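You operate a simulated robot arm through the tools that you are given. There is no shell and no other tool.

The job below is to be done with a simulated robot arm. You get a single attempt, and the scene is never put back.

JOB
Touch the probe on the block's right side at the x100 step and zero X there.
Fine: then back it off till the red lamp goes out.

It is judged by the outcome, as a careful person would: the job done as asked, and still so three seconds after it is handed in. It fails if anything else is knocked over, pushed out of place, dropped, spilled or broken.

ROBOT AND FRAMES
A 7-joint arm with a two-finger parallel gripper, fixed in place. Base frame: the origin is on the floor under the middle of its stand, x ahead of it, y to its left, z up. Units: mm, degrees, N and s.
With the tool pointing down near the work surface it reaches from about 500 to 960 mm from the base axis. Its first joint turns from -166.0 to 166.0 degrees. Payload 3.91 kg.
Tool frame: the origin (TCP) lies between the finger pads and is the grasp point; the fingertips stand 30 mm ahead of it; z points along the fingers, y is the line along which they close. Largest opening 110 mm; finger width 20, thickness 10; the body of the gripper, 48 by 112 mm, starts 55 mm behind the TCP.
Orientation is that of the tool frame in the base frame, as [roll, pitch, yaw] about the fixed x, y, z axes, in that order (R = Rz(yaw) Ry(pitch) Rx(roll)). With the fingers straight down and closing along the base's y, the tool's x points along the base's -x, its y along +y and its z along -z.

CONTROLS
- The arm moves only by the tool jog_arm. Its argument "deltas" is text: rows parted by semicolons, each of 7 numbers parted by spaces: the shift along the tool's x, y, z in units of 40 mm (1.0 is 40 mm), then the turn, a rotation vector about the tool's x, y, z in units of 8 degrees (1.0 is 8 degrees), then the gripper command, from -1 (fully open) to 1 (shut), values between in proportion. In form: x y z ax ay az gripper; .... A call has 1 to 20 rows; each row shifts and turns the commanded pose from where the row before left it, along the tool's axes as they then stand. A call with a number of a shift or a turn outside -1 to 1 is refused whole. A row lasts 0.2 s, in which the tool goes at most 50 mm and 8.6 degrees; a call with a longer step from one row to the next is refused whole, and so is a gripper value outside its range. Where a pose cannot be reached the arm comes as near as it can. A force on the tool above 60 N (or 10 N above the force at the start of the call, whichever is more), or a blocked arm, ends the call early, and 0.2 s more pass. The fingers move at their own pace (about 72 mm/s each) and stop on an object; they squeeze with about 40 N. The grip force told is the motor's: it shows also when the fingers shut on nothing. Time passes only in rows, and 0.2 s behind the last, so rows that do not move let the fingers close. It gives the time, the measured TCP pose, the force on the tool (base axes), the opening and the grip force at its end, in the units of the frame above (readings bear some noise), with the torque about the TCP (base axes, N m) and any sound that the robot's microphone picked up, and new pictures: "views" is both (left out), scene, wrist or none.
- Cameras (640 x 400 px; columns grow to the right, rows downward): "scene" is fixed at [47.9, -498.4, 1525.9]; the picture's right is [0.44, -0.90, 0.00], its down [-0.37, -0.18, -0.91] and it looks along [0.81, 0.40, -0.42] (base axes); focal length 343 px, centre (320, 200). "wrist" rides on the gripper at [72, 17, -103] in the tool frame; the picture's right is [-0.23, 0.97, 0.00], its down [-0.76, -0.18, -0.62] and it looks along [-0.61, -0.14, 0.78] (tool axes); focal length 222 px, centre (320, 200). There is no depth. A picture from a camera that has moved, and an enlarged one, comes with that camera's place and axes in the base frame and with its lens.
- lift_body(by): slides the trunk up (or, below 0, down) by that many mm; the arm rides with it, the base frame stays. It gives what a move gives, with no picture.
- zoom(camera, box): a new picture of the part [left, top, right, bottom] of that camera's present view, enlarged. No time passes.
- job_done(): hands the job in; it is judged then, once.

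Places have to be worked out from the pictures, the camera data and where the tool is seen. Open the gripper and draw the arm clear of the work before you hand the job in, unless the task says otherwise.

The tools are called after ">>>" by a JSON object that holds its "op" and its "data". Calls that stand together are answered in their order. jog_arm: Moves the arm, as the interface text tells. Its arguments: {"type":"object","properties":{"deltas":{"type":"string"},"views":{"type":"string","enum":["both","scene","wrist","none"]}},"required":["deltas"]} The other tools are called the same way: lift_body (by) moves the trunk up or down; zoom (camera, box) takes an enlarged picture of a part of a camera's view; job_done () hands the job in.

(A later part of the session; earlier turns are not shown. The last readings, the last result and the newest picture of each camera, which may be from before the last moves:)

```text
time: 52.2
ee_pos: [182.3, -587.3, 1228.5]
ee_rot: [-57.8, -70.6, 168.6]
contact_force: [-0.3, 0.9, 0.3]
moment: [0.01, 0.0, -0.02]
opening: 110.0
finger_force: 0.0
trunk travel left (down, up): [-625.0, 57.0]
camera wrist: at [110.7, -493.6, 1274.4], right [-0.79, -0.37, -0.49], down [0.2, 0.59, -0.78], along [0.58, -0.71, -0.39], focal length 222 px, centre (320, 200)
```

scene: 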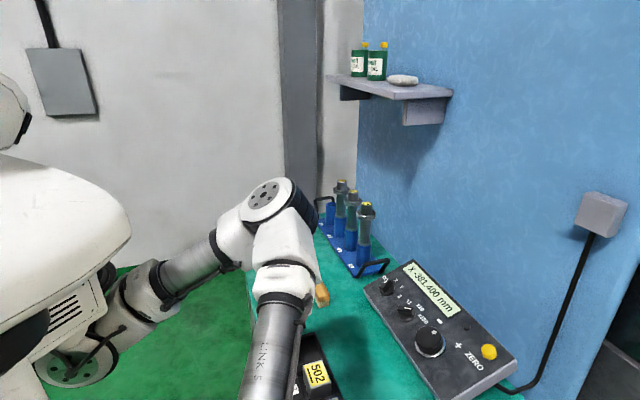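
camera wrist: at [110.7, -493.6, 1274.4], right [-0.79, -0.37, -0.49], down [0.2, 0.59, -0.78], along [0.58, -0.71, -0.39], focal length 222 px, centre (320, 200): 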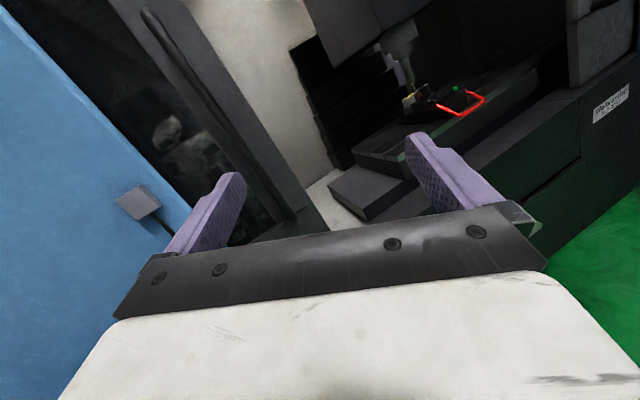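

>>> {"op": "zoom", "data": {"camera": "wrist", "box": [370, 30, 500, 130]}}

>>> {"op": "zoom", "data": {"camera": "wrist", "box": [385, 60, 445, 120]}}

```text
4.00 times, centred on (435, 80) of wrist
camera zoom: at [110.7, -493.6, 1274.4], right [-0.79, -0.37, -0.49], down [0.2, 0.59, -0.78], along [0.58, -0.71, -0.39], focal length 888 px, centre (-140, 680)
```

zoom: 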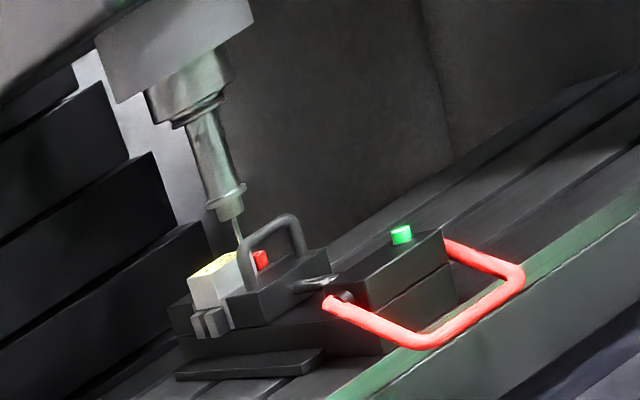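

```text
6.67 times, centred on (415, 90) of wrist
camera zoom: at [110.7, -493.6, 1274.4], right [-0.79, -0.37, -0.49], down [0.2, 0.59, -0.78], along [0.58, -0.71, -0.39], focal length 1481 px, centre (-313, 933)
```

zoom: 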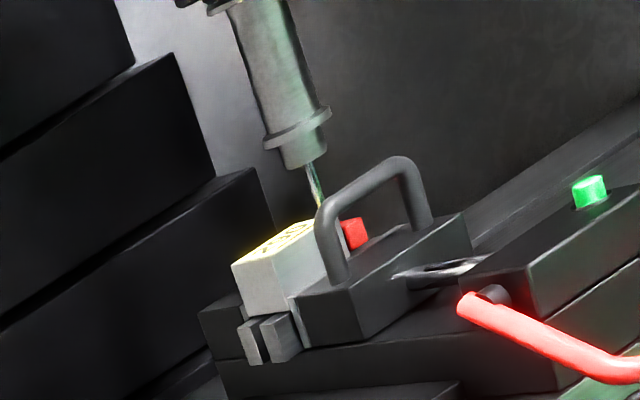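

There's a small red cylinder behind the jaw handle besides the green one on the vise. I zoom closer on it.

>>> {"op": "zoom", "data": {"camera": "wrist", "box": [405, 75, 435, 105]}}

>>> {"op": "zoom", "data": {"camera": "wrist", "box": [440, 70, 490, 120]}}

>>> {"op": "zoom", "data": {"camera": "scene", "box": [430, 300, 520, 380]}}

```text
13.33 times, centred on (420, 90) of wrist
camera zoom: at [110.7, -493.6, 1274.4], right [-0.79, -0.37, -0.49], down [0.2, 0.59, -0.78], along [0.58, -0.71, -0.39], focal length 2962 px, centre (-1013, 1667)
```

zoom: 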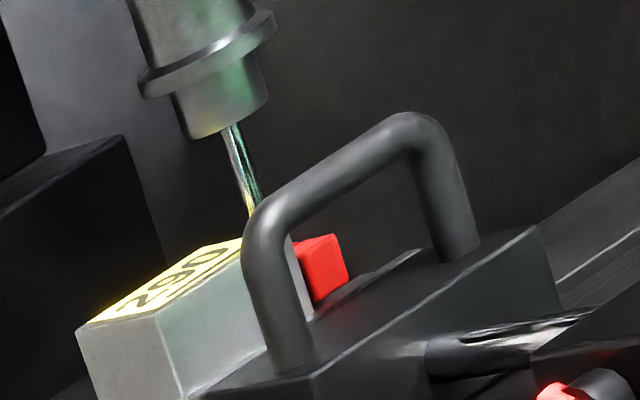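

```text
8.00 times, centred on (465, 95) of wrist
camera zoom: at [110.7, -493.6, 1274.4], right [-0.79, -0.37, -0.49], down [0.2, 0.59, -0.78], along [0.58, -0.71, -0.39], focal length 1777 px, centre (-840, 1040)
```

zoom: 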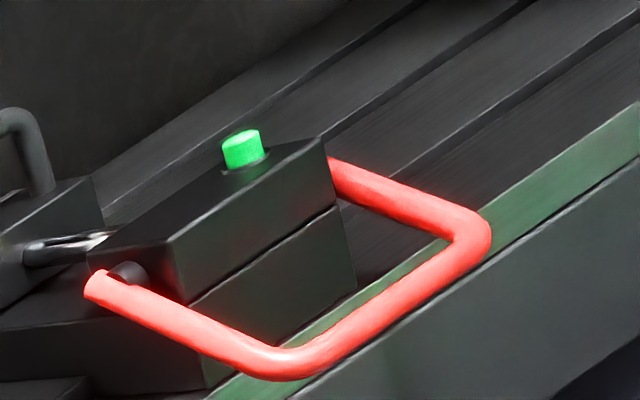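

```text
5.00 times, centred on (475, 340) of scene
camera zoom: at [47.9, -498.4, 1525.9], right [0.44, -0.9, 0.0], down [-0.37, -0.18, -0.91], along [0.81, 0.4, -0.42], focal length 1717 px, centre (-455, -500)
```

zoom: 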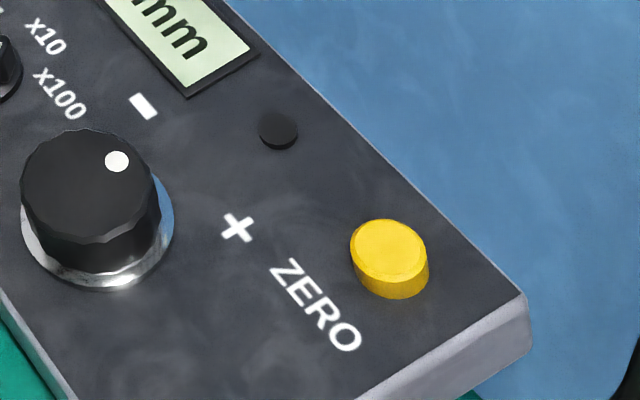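

The block carries a yellow label and there is a red piece at its right side near the probe. The block is about 1.65 m away, so I swing further round to look from the front of the mill and see the gap and that red piece.

>>> {"op": "jog_arm", "data": {"deltas": "0 0 0 0.983 -0.293 0.184 -1; 0 0 0 0.983 -0.293 0.184 -1; 0 0 0 0.983 -0.293 0.184 -1; 0 0 0 0 0 0 -1", "views": "wrist"}}

```text
time: 53.2
ee_pos: [184.3, -587.6, 1228.8]
ee_rot: [-57.9, -70.6, -166.0]
contact_force: [-0.3, 0.2, -0.5]
moment: [-0.03, -0.03, 0.0]
opening: 109.9
finger_force: 0.2
trunk travel left (down, up): [-625.0, 57.0]
camera wrist: at [77.8, -533.7, 1274.2], right [-0.56, -0.67, -0.49], down [-0.07, 0.62, -0.78], along [0.83, -0.4, -0.4], focal length 222 px, centre (320, 200)
```

wrist: 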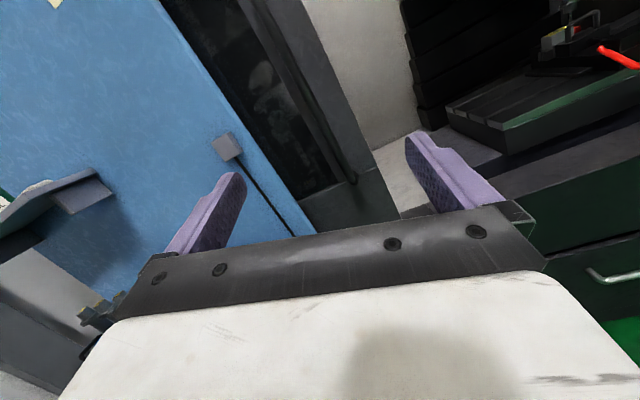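

>>> {"op": "jog_arm", "data": {"deltas": "0.315 0.823 -0.374 0 0 0 -1; 0.315 0.823 -0.374 0 0 0 -1; 0.315 0.823 -0.374 0 0 0 -1; 0.315 0.823 -0.374 0 0 0 -1; 0.315 0.823 -0.374 0 0 0 -1; 0.315 0.823 -0.374 0 0 0 -1", "views": "both"}}

>>> {"op": "zoom", "data": {"camera": "wrist", "box": [420, 0, 580, 110]}}

```text
time: 54.6
ee_pos: [-33.6, -667.7, 1229.5]
ee_rot: [-57.5, -70.7, -166.4]
contact_force: [-0.6, 0.0, 0.8]
moment: [0.01, 0.01, 0.01]
opening: 110.1
finger_force: 0.1
trunk travel left (down, up): [-625.0, 57.0]
camera wrist: at [-138.6, -614.5, 1275.7], right [-0.56, -0.67, -0.49], down [-0.07, 0.62, -0.78], along [0.83, -0.4, -0.39], focal length 222 px, centre (320, 200)
```

scene: 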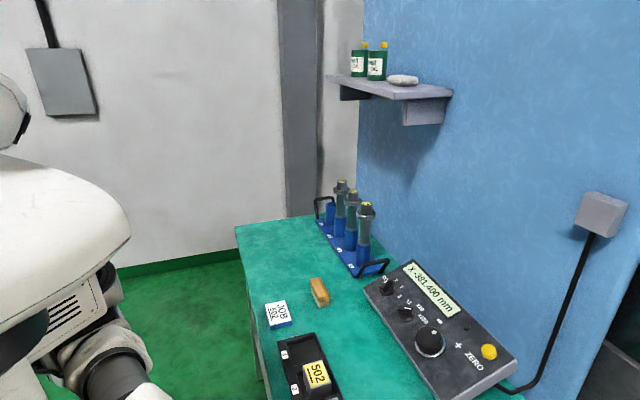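
wrist: 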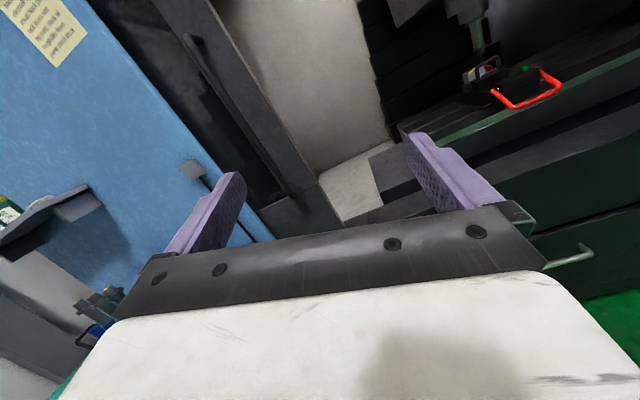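

```text
3.64 times, centred on (500, 55) of wrist
camera zoom: at [-138.6, -614.5, 1275.7], right [-0.56, -0.67, -0.49], down [-0.07, 0.62, -0.78], along [0.83, -0.4, -0.39], focal length 808 px, centre (-334, 727)
```

zoom: 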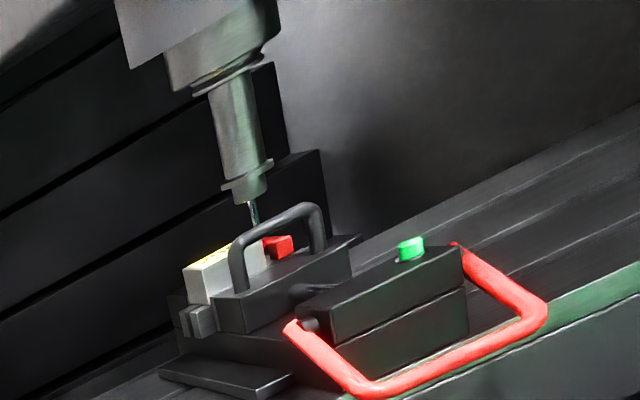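

A notice is visible on the blue wall. I read that, and look closer at the probe.

>>> {"op": "zoom", "data": {"camera": "wrist", "box": [0, 0, 100, 75]}}

>>> {"op": "zoom", "data": {"camera": "wrist", "box": [460, 45, 510, 95]}}

```text
5.33 times, centred on (50, 38) of wrist
camera zoom: at [-138.6, -614.5, 1275.7], right [-0.56, -0.67, -0.49], down [-0.07, 0.62, -0.78], along [0.83, -0.4, -0.39], focal length 1185 px, centre (1760, 1067)
```

zoom: 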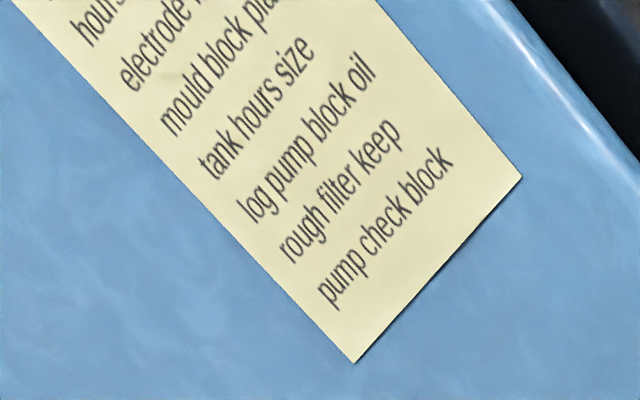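

```text
8.00 times, centred on (485, 70) of wrist
camera zoom: at [-138.6, -614.5, 1275.7], right [-0.56, -0.67, -0.49], down [-0.07, 0.62, -0.78], along [0.83, -0.4, -0.39], focal length 1777 px, centre (-1000, 1240)
```

zoom: 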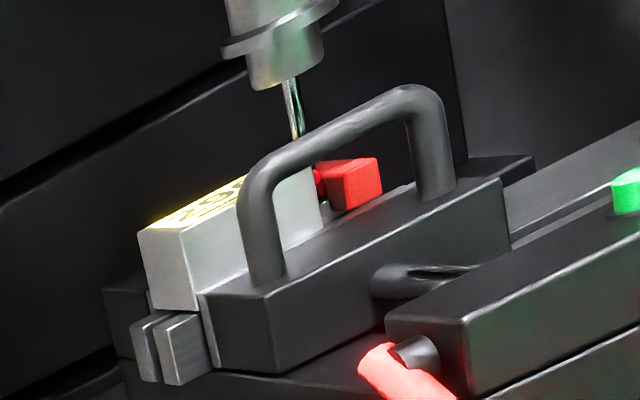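

The notice is irrelevant to the job. I continue round to the front for a clear look past the handle.

>>> {"op": "jog_arm", "data": {"deltas": "0.315 0.823 -0.374 0 0 0 -1; 0.315 0.823 -0.374 0 0 0 -1; 0.315 0.823 -0.374 0 0 0 -1; 0.315 0.823 -0.374 0 0 0 -1; 0.315 0.823 -0.374 0 0 0 -1; 0.315 0.823 -0.374 0 0 0 -1; 0 0 0 0.5 0.5 0 -1", "views": "wrist"}}

>>> {"op": "zoom", "data": {"camera": "wrist", "box": [400, 0, 560, 110]}}

```text
time: 55.2
ee_pos: [85.4, -744.6, 1238.9]
ee_rot: [-56.4, -70.8, -153.6]
contact_force: [-0.3, 0.0, 0.5]
moment: [0.04, 0.05, -0.02]
opening: 110.1
finger_force: 0.1
out of reach, approached as far as the arm can: row 2, 3
trunk travel left (down, up): [-625.0, 57.0]
stopped in row 3: the arm was blocked; the commanded pose is now the measured one
camera wrist: at [-29.5, -716.3, 1283.4], right [-0.38, -0.79, -0.48], down [-0.22, 0.58, -0.78], along [0.9, -0.2, -0.39], focal length 222 px, centre (320, 200)
```

wrist: 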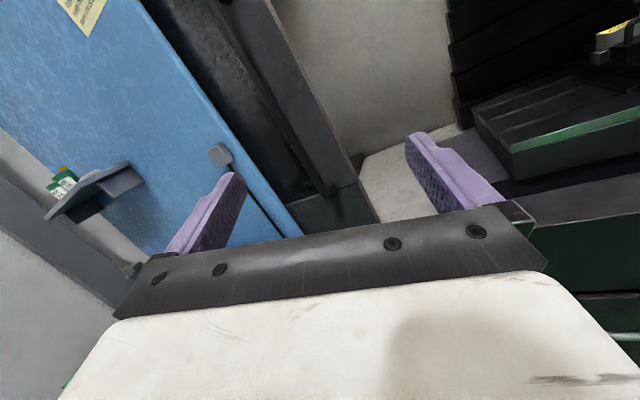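

```text
3.64 times, centred on (480, 55) of wrist
camera zoom: at [-29.5, -716.3, 1283.4], right [-0.38, -0.79, -0.48], down [-0.22, 0.58, -0.78], along [0.9, -0.2, -0.39], focal length 808 px, centre (-262, 727)
```

zoom: 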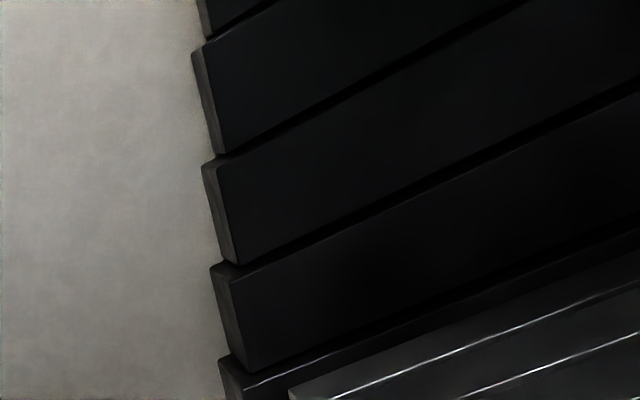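

From the three views I judge the stylus to be about 5 mm (±4) clear of the block's right face, so X minus is right and about 50 clicks are needed. The last move ran into a joint limit, so I retrace my path back toward the pendant.

>>> {"op": "jog_arm", "data": {"deltas": "-0.309 -0.882 0 0 0 0 -1; -0.309 -0.882 0 0 0 0 -1; -0.309 -0.882 0 0 0 0 -1; -0.309 -0.882 0 0 0 0 -1; -0.309 -0.882 0 0 0 0 -1; 0 0 0 -0.892 0.259 -0.172 -1; 0 0 0 -0.892 0.259 -0.172 -1; 0 0 0 -0.892 0.259 -0.172 -1; 0 0 0 -0.892 0.259 -0.172 -1; 0 0 0 -0.892 0.259 -0.172 -1; 0 0 0 0 -0.9 0 -1; 0 0 0 0 -0.9 0 -1; 0 0 0 0 0 0 -1", "views": "wrist"}}

```text
time: 58.0
ee_pos: [193.9, -633.3, 1224.4]
ee_rot: [-102.9, -73.7, -143.3]
contact_force: [0.1, -0.3, -0.1]
moment: [0.0, 0.0, -0.06]
opening: 109.8
finger_force: 0.1
out of reach, approached as far as the arm can: row 4, 5
trunk travel left (down, up): [-625.0, 57.0]
camera wrist: at [120.3, -558.6, 1295.5], right [-0.81, -0.34, -0.48], down [0.07, 0.76, -0.64], along [0.58, -0.55, -0.59], focal length 222 px, centre (320, 200)
```

wrist: 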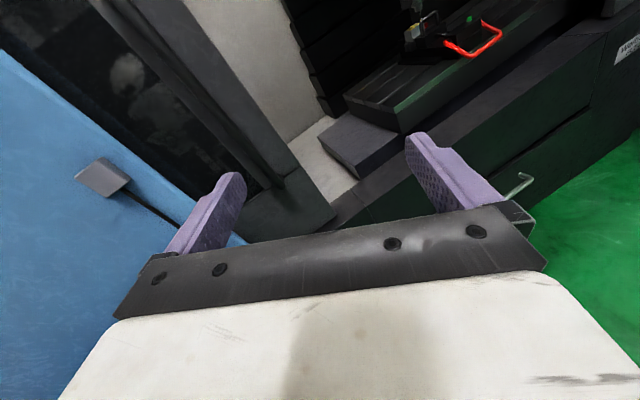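

>>> {"op": "jog_arm", "data": {"deltas": "0 0 0 -0.789 0.225 0.0515 -1; 0 0 0 -0.789 0.225 0.0515 -1; 0 0 0 -0.789 0.225 0.0515 -1; 0 0 0 -0.789 0.225 0.0515 -1; -0.2375 -0.741 -0.502 0 0 0 -1; -0.2375 -0.741 -0.502 0 0 0 -1; -0.2375 -0.741 -0.502 0 0 0 -1; -0.2375 -0.741 -0.502 0 0 0 -1; -0.2375 -0.741 -0.502 0 0 0 -1; -0.2375 -0.741 -0.502 0 0 0 -1; -0.2375 -0.741 -0.502 0 0 0 -1; -0.2375 -0.741 -0.502 0 0 0 -1; 0 0 0 0 0 0 -1", "views": "scene"}}

```text
time: 60.8
ee_pos: [447.6, -480.4, 1226.3]
ee_rot: [-102.3, -73.8, -170.1]
contact_force: [0.5, -0.6, 0.1]
moment: [0.01, 0.03, 0.01]
opening: 110.0
finger_force: 0.1
trunk travel left (down, up): [-625.0, 57.0]
```

scene: 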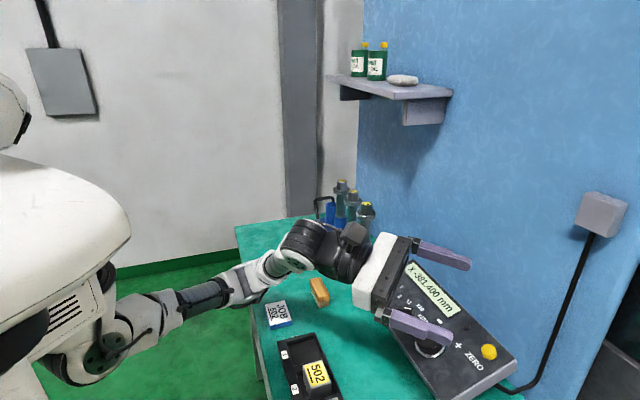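

>>> {"op": "jog_arm", "data": {"deltas": "0 0 0 0 -1 0 -1; 0 0 0 0 -1 0 -1; 0 0 0 0 -1 0 -1; 0 0 0 0 -1 0 -1; 0 0 0 0 -1 0 -1; 0 0 0 0 -1 0 -1; 0 0 0 0 -1 0 -1; 0 0 0 0 -1 0 -1; 0 0 0 0 -1 0 -1; -0.369 -0.41 0.74 0 0 0 -1; -0.369 -0.41 0.74 0 0 0 -1; -0.369 -0.41 0.74 0 0 0 -1; -0.369 -0.41 0.74 0 0 0 -1; -0.369 -0.41 0.74 0 0 0 -1; -0.369 -0.41 0.74 0 0 0 -1; -0.369 -0.41 0.74 0 0 0 -1; 0 0 0 0 0 0 -1; 0 0 0 0 0 0 -1", "views": "both"}}

>>> {"op": "zoom", "data": {"camera": "wrist", "box": [240, 40, 400, 180]}}

```text
time: 64.6
ee_pos: [621.9, -440.2, 1040.0]
ee_rot: [-163.7, -13.9, -96.8]
contact_force: [-0.5, -0.6, -0.9]
moment: [0.0, -0.01, 0.02]
opening: 109.9
finger_force: 0.2
trunk travel left (down, up): [-625.0, 57.0]
camera wrist: at [571.9, -481.8, 1148.4], right [-0.91, 0.26, -0.32], down [0.1, 0.89, 0.45], along [0.4, 0.37, -0.84], focal length 222 px, centre (320, 200)
```

scene: 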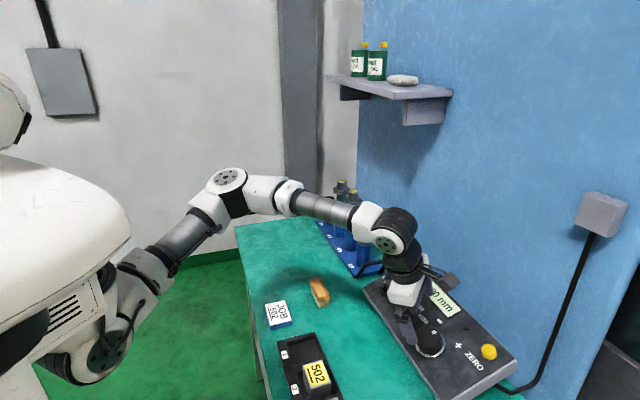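
wrist: 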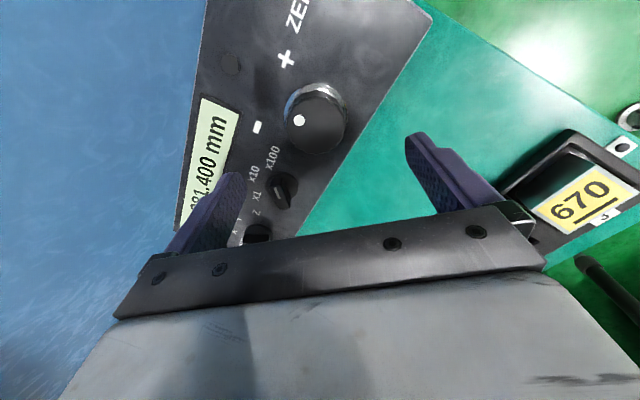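

```text
2.86 times, centred on (320, 110) of wrist
camera zoom: at [571.9, -481.8, 1148.4], right [-0.91, 0.26, -0.32], down [0.1, 0.89, 0.45], along [0.4, 0.37, -0.84], focal length 635 px, centre (320, 457)
```

zoom: 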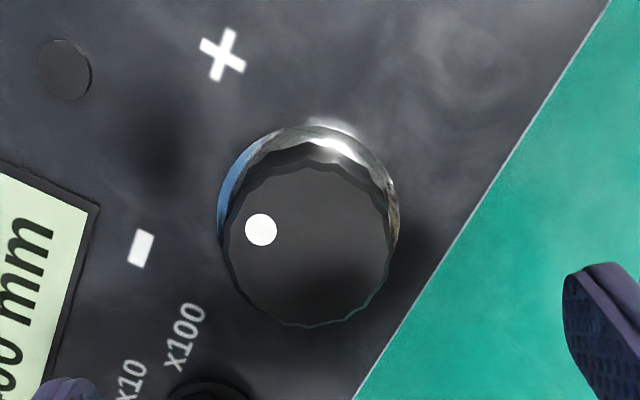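

The wheel centre is about 4.4 mm to the -y side of my tool axis after bias correction. I shift over, set the fingers to about 84 mm, and come down 60 mm for a check.

>>> {"op": "jog_arm", "data": {"deltas": "-0.018 -0.11 0 0 0 0 -0.527; 0 0 0.375 0 0 0 -0.527; 0 0 0.375 0 0 0 -0.527; 0 0 0.375 0 0 0 -0.527; 0 0 0.375 0 0 0 -0.527; 0 0 0 0 0 0 -0.527; 0 0 0 0 0 0 -0.527", "views": "both"}}

>>> {"op": "zoom", "data": {"camera": "wrist", "box": [240, 80, 400, 200]}}

>>> {"op": "zoom", "data": {"camera": "scene", "box": [380, 260, 480, 370]}}

```text
time: 66.2
ee_pos: [641.2, -454.0, 983.6]
ee_rot: [-163.6, -13.9, -96.8]
contact_force: [0.3, -1.4, 0.0]
moment: [0.01, 0.0, 0.03]
opening: 84.1
finger_force: 0.0
trunk travel left (down, up): [-625.0, 57.0]
camera wrist: at [591.5, -497.6, 1093.5], right [-0.91, 0.26, -0.32], down [0.1, 0.89, 0.45], along [0.4, 0.37, -0.84], focal length 222 px, centre (320, 200)
```

scene: 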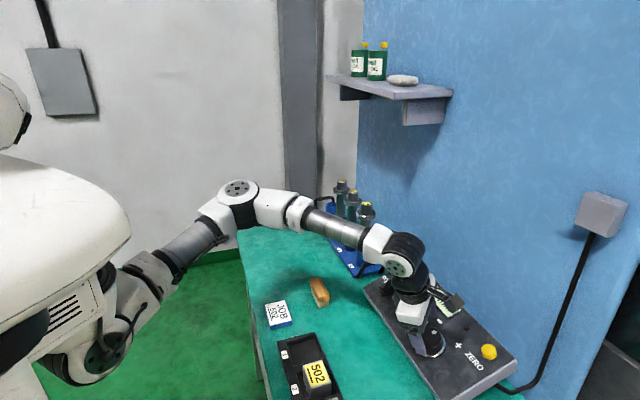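
wrist: 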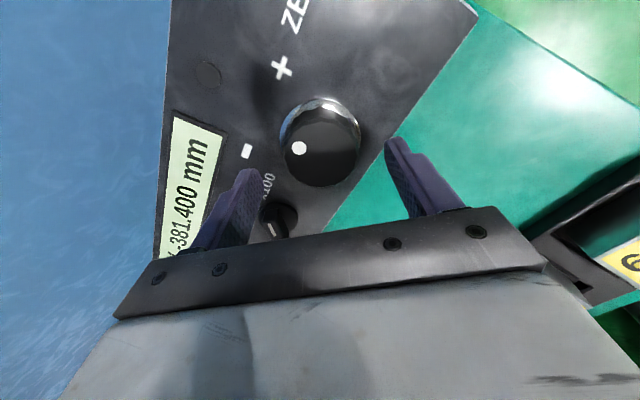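

```text
3.33 times, centred on (320, 140) of wrist
camera zoom: at [591.5, -497.6, 1093.5], right [-0.91, 0.26, -0.32], down [0.1, 0.89, 0.45], along [0.4, 0.37, -0.84], focal length 740 px, centre (320, 400)
```

zoom: 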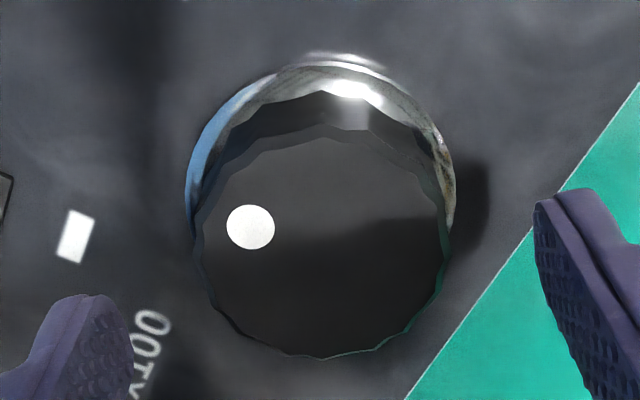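

```text
3.64 times, centred on (430, 315) of scene
camera zoom: at [47.9, -498.4, 1525.9], right [0.44, -0.9, 0.0], down [-0.37, -0.18, -0.91], along [0.81, 0.4, -0.42], focal length 1249 px, centre (-80, -218)
```

zoom: 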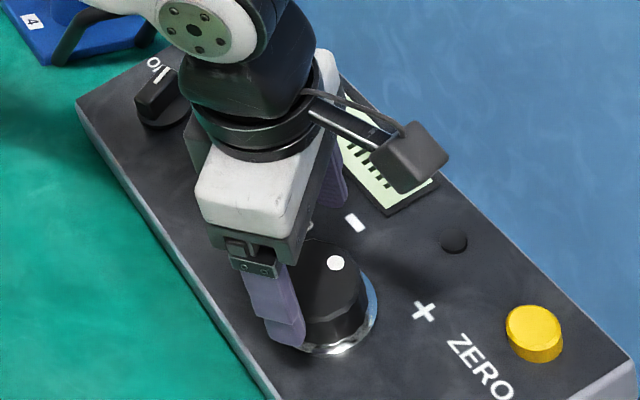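

The wheel is centred to within about 1 mm and the lamp is visible in the scene view. I descend the last 30 mm and close on the wheel.

>>> {"op": "jog_arm", "data": {"deltas": "0 0 0.25 0 0 0 -0.527; 0 0 0.25 0 0 0 -0.527; 0 0 0.25 0 0 0 -0.527; 0 0 0 0 0 0 -0.527; 0 0 0 0 0 0 -0.2; 0 0 0 0 0 0 0; 0 0 0 0 0 0 0.3; 0 0 0 0 0 0 1; 0 0 0 0 0 0 1", "views": "both"}}

>>> {"op": "zoom", "data": {"camera": "wrist", "box": [130, 20, 450, 220]}}

>>> {"op": "zoom", "data": {"camera": "scene", "box": [380, 260, 480, 370]}}

```text
time: 68.2
ee_pos: [649.5, -462.9, 956.2]
ee_rot: [-163.6, -13.9, -96.8]
contact_force: [3.9, -1.2, 0.5]
moment: [-0.13, -0.3, 0.03]
opening: 55.0
finger_force: 45.1
trunk travel left (down, up): [-625.0, 57.0]
camera wrist: at [599.1, -505.8, 1065.4], right [-0.91, 0.26, -0.32], down [0.1, 0.89, 0.45], along [0.4, 0.37, -0.84], focal length 222 px, centre (320, 200)
```

scene: 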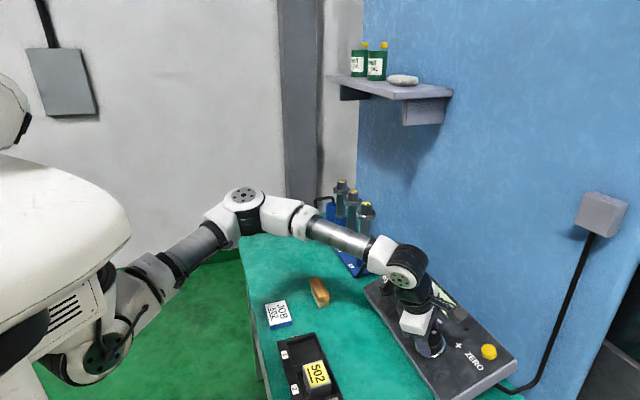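
wrist: 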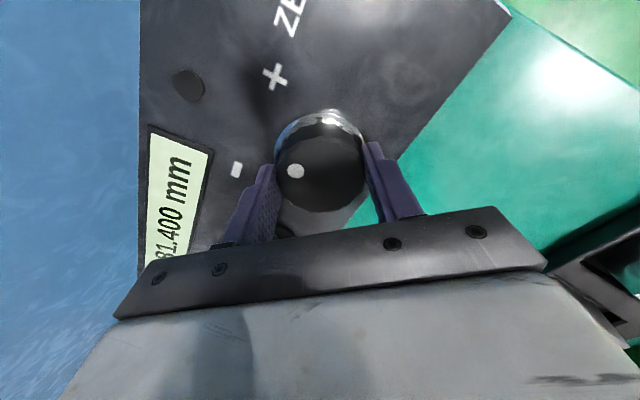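

```text
2.00 times, centred on (290, 120) of wrist
camera zoom: at [599.1, -505.8, 1065.4], right [-0.91, 0.26, -0.32], down [0.1, 0.89, 0.45], along [0.4, 0.37, -0.84], focal length 444 px, centre (380, 360)
```

zoom: 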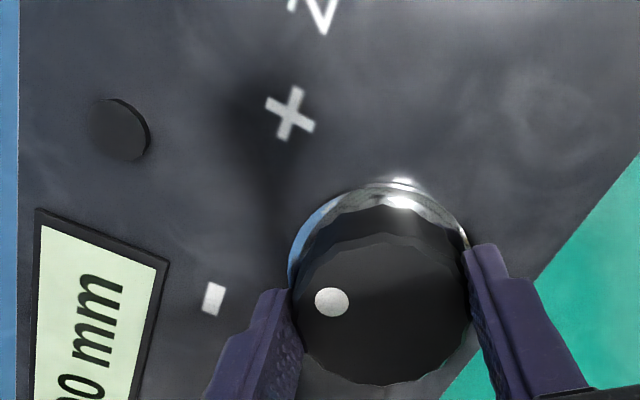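

```text
3.64 times, centred on (430, 315) of scene
camera zoom: at [47.9, -498.4, 1525.9], right [0.44, -0.9, 0.0], down [-0.37, -0.18, -0.91], along [0.81, 0.4, -0.42], focal length 1249 px, centre (-80, -218)
```

zoom: 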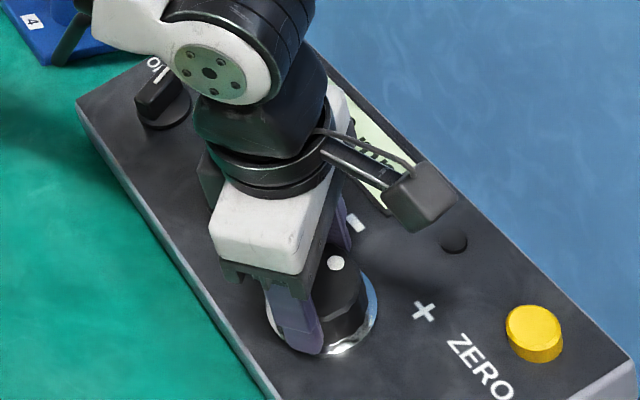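

The wheel is gripped (55.0 mm) with little side force; the display and lamp are both in the wrist view. I make a small test turn of 7.2° counter-clockwise.

>>> {"op": "jog_arm", "data": {"deltas": "0 0 0 0 0 -0.45 1; 0 0 0 0 0 -0.45 1; 0 0 0 0 0 0 1", "views": "wrist"}}

>>> {"op": "zoom", "data": {"camera": "wrist", "box": [120, 40, 320, 270]}}

```text
time: 69.0
ee_pos: [649.8, -463.6, 956.3]
ee_rot: [-165.5, -15.9, -89.6]
contact_force: [9.1, -4.6, 1.8]
moment: [-0.71, 0.04, -0.22]
opening: 54.5
finger_force: 45.1
trunk travel left (down, up): [-625.0, 57.0]
camera wrist: at [608.1, -507.6, 1068.4], right [-0.94, 0.14, -0.3], down [0.01, 0.91, 0.42], along [0.33, 0.39, -0.86], focal length 222 px, centre (320, 200)
```

wrist: 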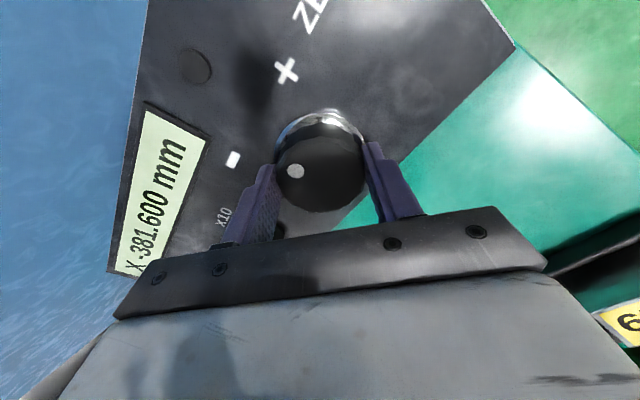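

```text
1.74 times, centred on (220, 155) of wrist
camera zoom: at [608.1, -507.6, 1068.4], right [-0.94, 0.14, -0.3], down [0.01, 0.91, 0.42], along [0.33, 0.39, -0.86], focal length 386 px, centre (494, 278)
```

zoom: 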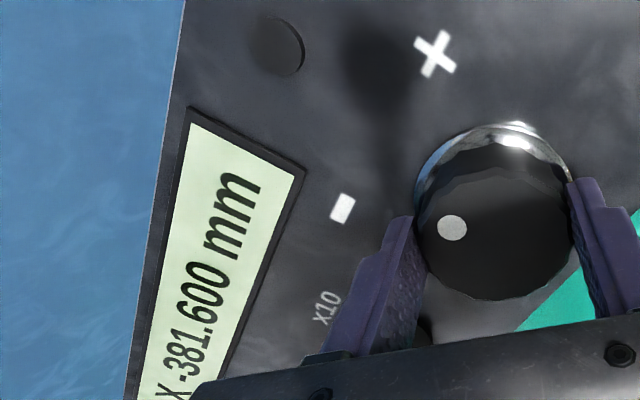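

Two clicks gave -381.600: that is 3.6° and 0.1 mm per click, minus direction, at x100. I continue three clicks at a time, watching the lamp.

>>> {"op": "jog_arm", "data": {"deltas": "0 0 0 0 0 -0.45 1; 0 0 0 0 0 -0.45 1; 0 0 0 0 0 -0.45 1; 0 0 0 0 0 0 1", "views": "wrist"}}

```text
time: 70.0
ee_pos: [650.7, -462.9, 955.7]
ee_rot: [-168.7, -18.2, -78.5]
contact_force: [17.1, -6.6, 7.6]
moment: [-0.67, -0.47, -0.09]
opening: 54.7
finger_force: 45.5
trunk travel left (down, up): [-625.0, 57.0]
camera wrist: at [621.8, -508.3, 1072.4], right [-0.97, -0.04, -0.25], down [-0.13, 0.92, 0.37], along [0.22, 0.4, -0.89], focal length 222 px, centre (320, 200)
```

wrist: 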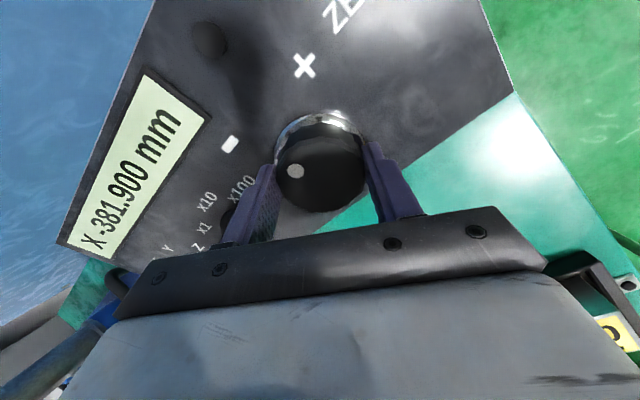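

Display -381.900, lamp dark. A side force of about 20 N has built up because the grip is slightly off the wheel's axis, so I shift the hand about 2 mm to relieve it.

>>> {"op": "jog_arm", "data": {"deltas": "0.0295 -0.04 0 0 0 0 1; 0 0 0 0 0 0 1", "views": "none"}}

```text
time: 70.6
ee_pos: [650.1, -462.3, 955.6]
ee_rot: [-168.7, -18.0, -78.7]
contact_force: [7.5, 1.5, 5.4]
moment: [-0.42, -1.13, 0.18]
opening: 54.7
finger_force: 45.0
trunk travel left (down, up): [-625.0, 57.0]
```

Forces dropped. I re-grip with the hand moved about 4 mm along the tool's -x to sit closer to the wheel's axis.

>>> {"op": "jog_arm", "data": {"deltas": "0 0 0 0 0 0 -0.27; 0 0 0 0 0 0 -0.27; -0.1 0 0 0 0 0 -0.27; 0 0 0 0 0 0 -0.27; 0 0 0 0 0 0 0; 0 0 0 0 0 0 1; 0 0 0 0 0 0 1", "views": "wrist"}}

>>> {"op": "zoom", "data": {"camera": "wrist", "box": [240, 80, 400, 220]}}

```text
time: 72.2
ee_pos: [649.3, -460.5, 956.2]
ee_rot: [-168.7, -18.3, -78.5]
contact_force: [-0.2, -0.2, -2.0]
moment: [-0.14, 0.02, -0.02]
opening: 54.8
finger_force: 44.8
trunk travel left (down, up): [-625.0, 57.0]
camera wrist: at [621.4, -505.4, 1071.0], right [-0.97, -0.04, -0.25], down [-0.13, 0.92, 0.38], along [0.22, 0.4, -0.89], focal length 222 px, centre (320, 200)
```

wrist: 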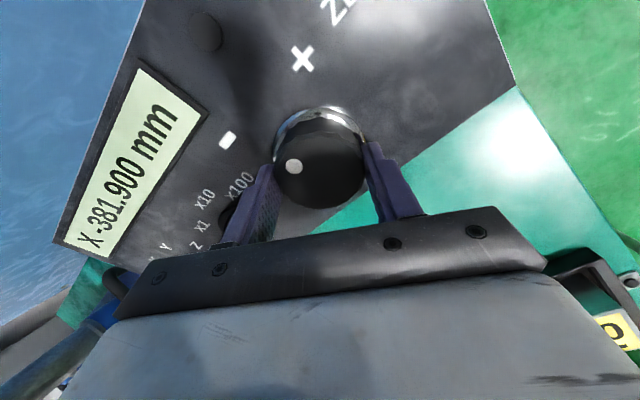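

```text
2.86 times, centred on (320, 150) of wrist
camera zoom: at [621.4, -505.4, 1071.0], right [-0.97, -0.04, -0.25], down [-0.13, 0.92, 0.38], along [0.22, 0.4, -0.89], focal length 635 px, centre (320, 343)
```

zoom: 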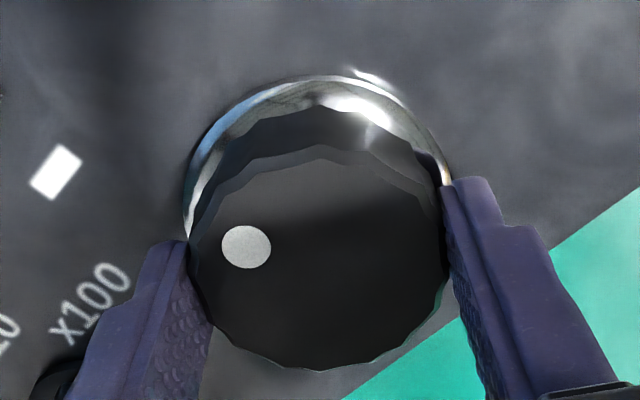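

Side force is now about 2 N and X still reads -381.900. I turn three more clicks.

>>> {"op": "jog_arm", "data": {"deltas": "0 0 0 0 0 -0.45 1; 0 0 0 0 0 -0.45 1; 0 0 0 0 0 -0.45 1; 0 0 0 0 0 0 1", "views": "wrist"}}

```text
time: 73.2
ee_pos: [649.0, -461.0, 954.5]
ee_rot: [-172.4, -19.9, -67.3]
contact_force: [-2.3, 0.1, -3.7]
moment: [-0.62, 0.05, -0.16]
opening: 54.6
finger_force: 45.5
trunk travel left (down, up): [-625.0, 57.0]
camera wrist: at [634.9, -503.6, 1074.2], right [-0.96, -0.22, -0.2], down [-0.27, 0.9, 0.34], along [0.1, 0.38, -0.92], focal length 222 px, centre (320, 200)
```

wrist: 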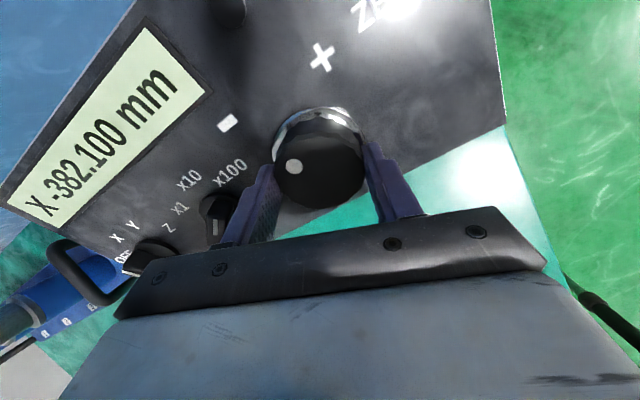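

X -382.100, forces small, lamp dark. Next three clicks, checking the lamp in the scene view too.

>>> {"op": "jog_arm", "data": {"deltas": "0 0 0 0 0 -0.45 1; 0 0 0 0 0 -0.45 1; 0 0 0 0 0 -0.45 1; 0 0 0 0 0 0 1", "views": "both"}}

```text
time: 74.2
ee_pos: [649.9, -460.3, 955.9]
ee_rot: [-176.6, -21.0, -55.8]
contact_force: [-5.9, 2.2, -5.5]
moment: [-0.42, 0.05, -0.12]
opening: 54.7
finger_force: 45.2
trunk travel left (down, up): [-625.0, 57.0]
camera wrist: at [647.9, -499.5, 1076.5], right [-0.91, -0.39, -0.14], down [-0.41, 0.85, 0.32], along [-0.01, 0.35, -0.94], focal length 222 px, centre (320, 200)
```

scene: 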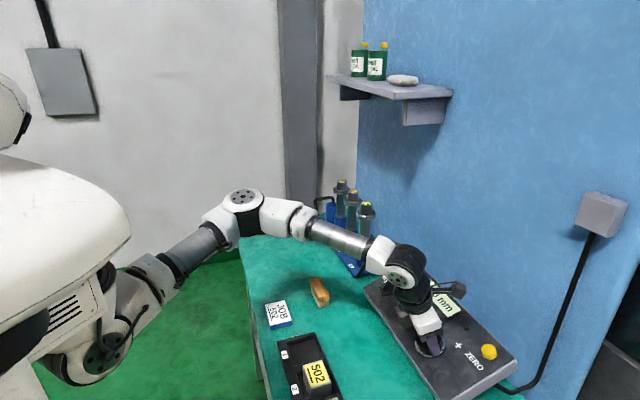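
wrist: 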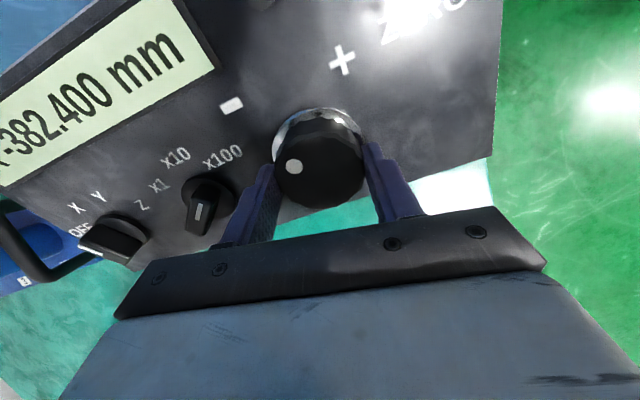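

X -382.400, lamp dark and visible in the scene view. I continue.

>>> {"op": "jog_arm", "data": {"deltas": "0 0 0 0 0 -0.45 1; 0 0 0 0 0 -0.45 1; 0 0 0 0 0 -0.45 1; 0 0 0 0 0 0 1", "views": "both"}}

>>> {"op": "zoom", "data": {"camera": "scene", "box": [400, 270, 520, 380]}}

```text
time: 75.2
ee_pos: [649.0, -460.1, 954.8]
ee_rot: [179.3, -21.2, -44.2]
contact_force: [-6.2, 2.2, -6.5]
moment: [-0.35, 0.25, -0.17]
opening: 54.6
finger_force: 44.6
trunk travel left (down, up): [-625.0, 57.0]
camera wrist: at [660.0, -493.1, 1078.0], right [-0.83, -0.55, -0.07], down [-0.54, 0.78, 0.3], along [-0.11, 0.29, -0.95], focal length 222 px, centre (320, 200)
```

scene: 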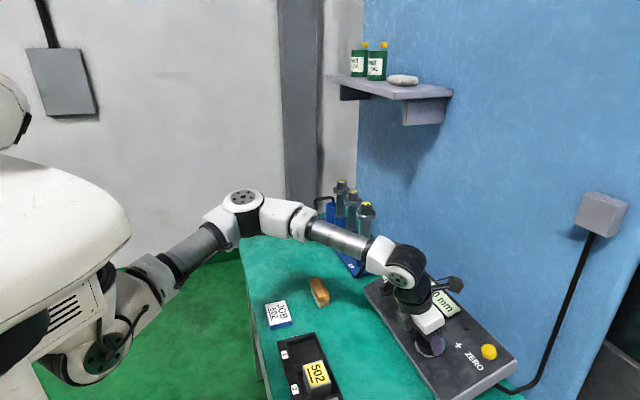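
wrist: 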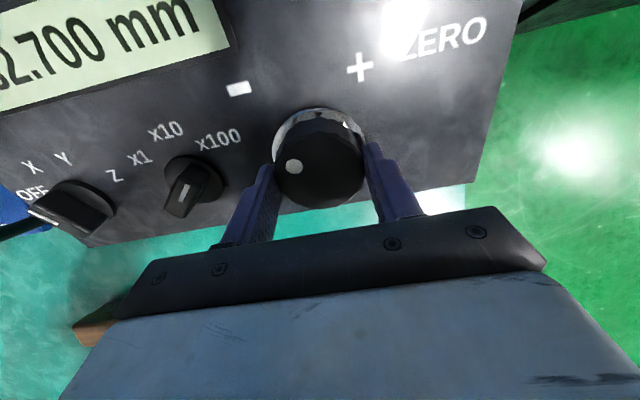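

```text
3.64 times, centred on (460, 325) of scene
camera zoom: at [47.9, -498.4, 1525.9], right [0.44, -0.9, 0.0], down [-0.37, -0.18, -0.91], along [0.81, 0.4, -0.42], focal length 1249 px, centre (-189, -254)
```

zoom: 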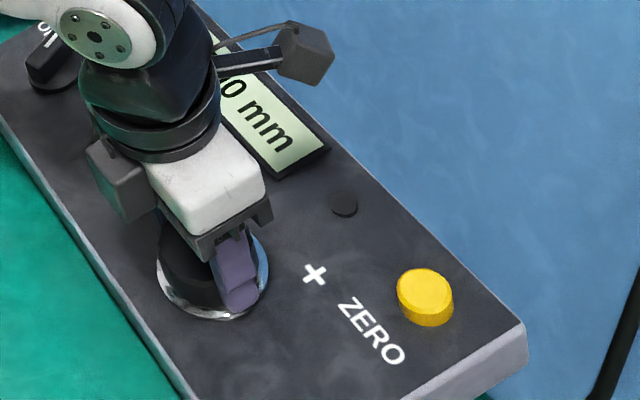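

X -382.700, lamp dark. Three more clicks.

>>> {"op": "jog_arm", "data": {"deltas": "0 0 0 0 0 -0.45 1; 0 0 0 0 0 -0.45 1; 0 0 0 0 0 -0.45 1; 0 0 0 0 0 0 1", "views": "both"}}

>>> {"op": "zoom", "data": {"camera": "scene", "box": [400, 270, 520, 380]}}

```text
time: 76.2
ee_pos: [648.9, -460.5, 955.4]
ee_rot: [175.2, -20.7, -32.7]
contact_force: [-9.4, -0.4, -9.1]
moment: [-0.35, 0.46, -0.23]
opening: 54.6
finger_force: 45.0
trunk travel left (down, up): [-625.0, 57.0]
camera wrist: at [670.8, -484.6, 1078.6], right [-0.73, -0.69, 0.0], down [-0.66, 0.69, 0.3], along [-0.2, 0.22, -0.95], focal length 222 px, centre (320, 200)
```

scene: 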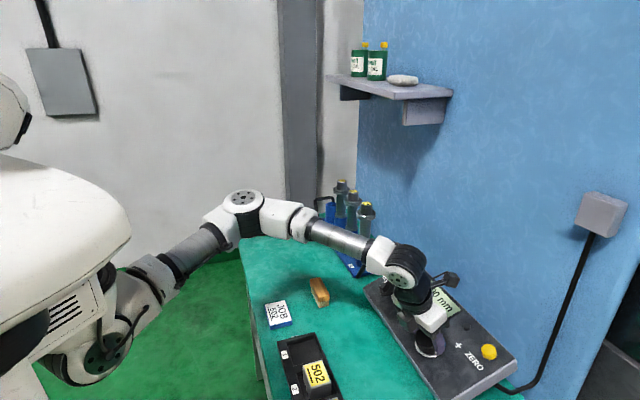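
wrist: 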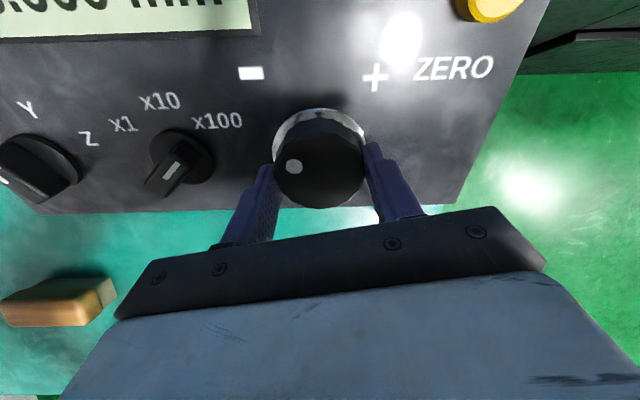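

```text
3.64 times, centred on (460, 325) of scene
camera zoom: at [47.9, -498.4, 1525.9], right [0.44, -0.9, 0.0], down [-0.37, -0.18, -0.91], along [0.81, 0.4, -0.42], focal length 1249 px, centre (-189, -254)
```

zoom: 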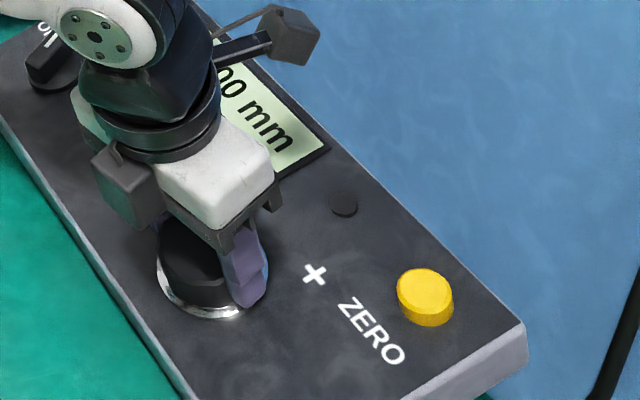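

X is at -383.000 by count, lamp dark. I relieve the small side force and turn three more clicks.

>>> {"op": "jog_arm", "data": {"deltas": "-0.035 0.015 0 0 0 -0.45 1; 0 0 0 0 0 -0.45 1; 0 0 0 0 0 -0.45 1; 0 0 0 0 0 0 1", "views": "both"}}

>>> {"op": "zoom", "data": {"camera": "scene", "box": [400, 270, 520, 380]}}

```text
time: 77.2
ee_pos: [647.4, -460.4, 954.9]
ee_rot: [171.1, -19.6, -21.2]
contact_force: [-0.4, -11.8, -2.6]
moment: [-0.63, 0.08, -0.18]
opening: 54.5
finger_force: 45.2
trunk travel left (down, up): [-625.0, 57.0]
camera wrist: at [679.6, -474.0, 1078.3], right [-0.59, -0.8, 0.06], down [-0.75, 0.58, 0.3], along [-0.28, 0.13, -0.95], focal length 222 px, centre (320, 200)
```

scene: 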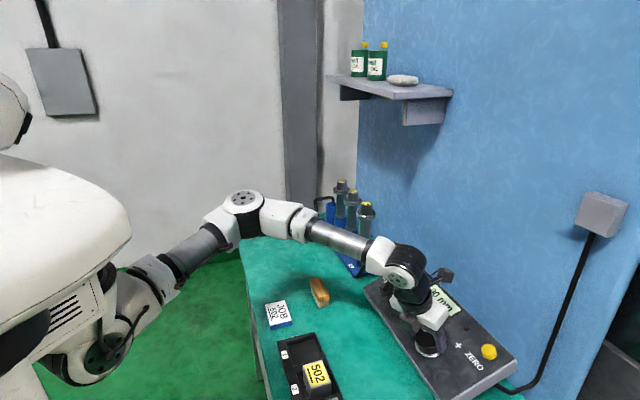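
wrist: 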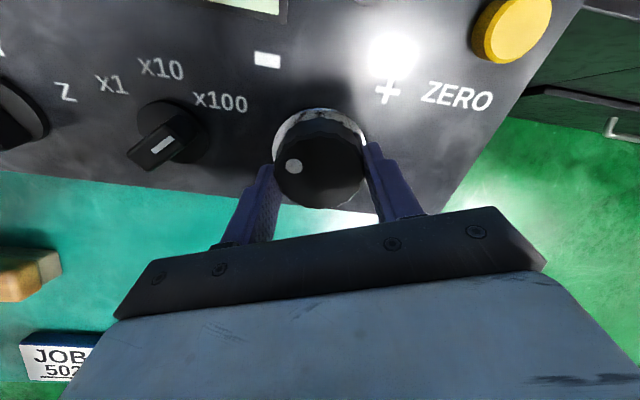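

```text
3.64 times, centred on (460, 325) of scene
camera zoom: at [47.9, -498.4, 1525.9], right [0.44, -0.9, 0.0], down [-0.37, -0.18, -0.91], along [0.81, 0.4, -0.42], focal length 1249 px, centre (-189, -254)
```

zoom: 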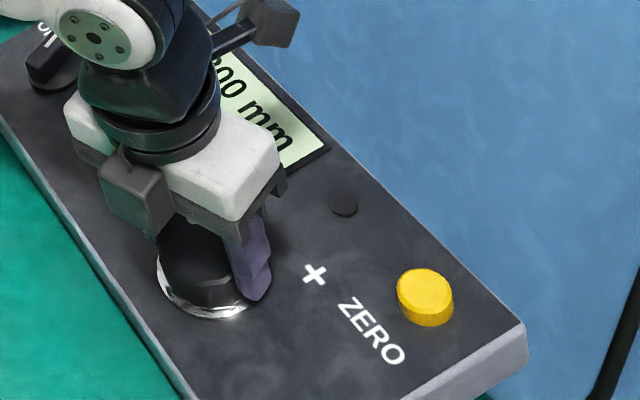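

Lamp still dark. Three more clicks with a small relief shift, and a closer zoom on display and lamp.

>>> {"op": "jog_arm", "data": {"deltas": "0.006 0.024 0 0 0 -0.45 1; 0 0 0 0 0 -0.45 1; 0 0 0 0 0 -0.45 1; 0 0 0 0 0 0 1", "views": "none"}}

>>> {"op": "zoom", "data": {"camera": "scene", "box": [420, 270, 500, 350]}}

```text
time: 78.2
ee_pos: [647.7, -460.4, 956.0]
ee_rot: [167.7, -17.5, -9.9]
contact_force: [4.1, -5.9, 1.7]
moment: [-0.27, -0.14, -0.03]
opening: 54.2
finger_force: 44.8
trunk travel left (down, up): [-625.0, 57.0]
```

```text
5.00 times, centred on (460, 310) of scene
camera zoom: at [47.9, -498.4, 1525.9], right [0.44, -0.9, 0.0], down [-0.37, -0.18, -0.91], along [0.81, 0.4, -0.42], focal length 1717 px, centre (-380, -350)
```

zoom: 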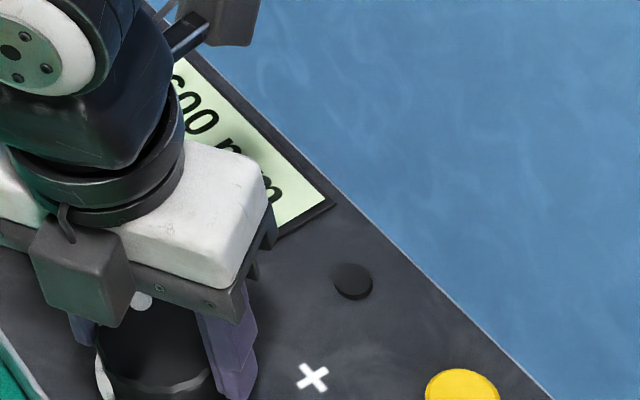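

X -383.600, lamp dark. Continue.

>>> {"op": "jog_arm", "data": {"deltas": "0 0 0 0 0 -0.45 1; 0 0 0 0 0 -0.45 1; 0 0 0 0 0 -0.45 1; 0 0 0 0 0 0 1", "views": "none"}}

>>> {"op": "zoom", "data": {"camera": "scene", "box": [420, 270, 500, 350]}}

```text
time: 79.2
ee_pos: [647.9, -460.8, 955.2]
ee_rot: [164.5, -14.8, 1.0]
contact_force: [7.5, -5.1, 7.2]
moment: [-0.62, 0.21, -0.26]
opening: 54.7
finger_force: 44.6
trunk travel left (down, up): [-625.0, 57.0]
```

```text
5.00 times, centred on (460, 310) of scene
camera zoom: at [47.9, -498.4, 1525.9], right [0.44, -0.9, 0.0], down [-0.37, -0.18, -0.91], along [0.81, 0.4, -0.42], focal length 1717 px, centre (-380, -350)
```

zoom: 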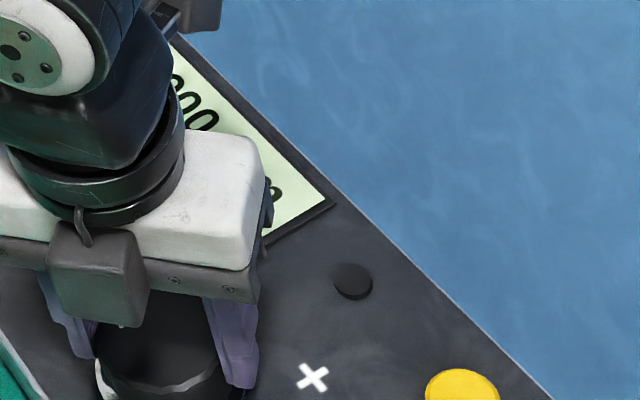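

Lamp dark, about -383.9. Three more clicks.

>>> {"op": "jog_arm", "data": {"deltas": "0 0 0 0 0 -0.45 1; 0 0 0 0 0 -0.45 1; 0 0 0 0 0 -0.45 1; 0 0 0 0 0 0 1", "views": "none"}}

>>> {"op": "zoom", "data": {"camera": "scene", "box": [420, 270, 500, 350]}}

```text
time: 80.2
ee_pos: [648.7, -461.5, 956.2]
ee_rot: [162.0, -11.8, 11.5]
contact_force: [13.3, -11.2, 10.6]
moment: [-0.88, 0.16, -0.32]
opening: 54.7
finger_force: 44.9
trunk travel left (down, up): [-625.0, 57.0]
```

```text
5.00 times, centred on (460, 310) of scene
camera zoom: at [47.9, -498.4, 1525.9], right [0.44, -0.9, 0.0], down [-0.37, -0.18, -0.91], along [0.81, 0.4, -0.42], focal length 1717 px, centre (-380, -350)
```

zoom: 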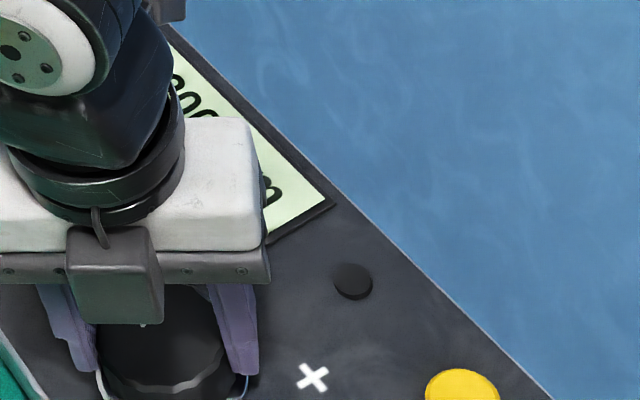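

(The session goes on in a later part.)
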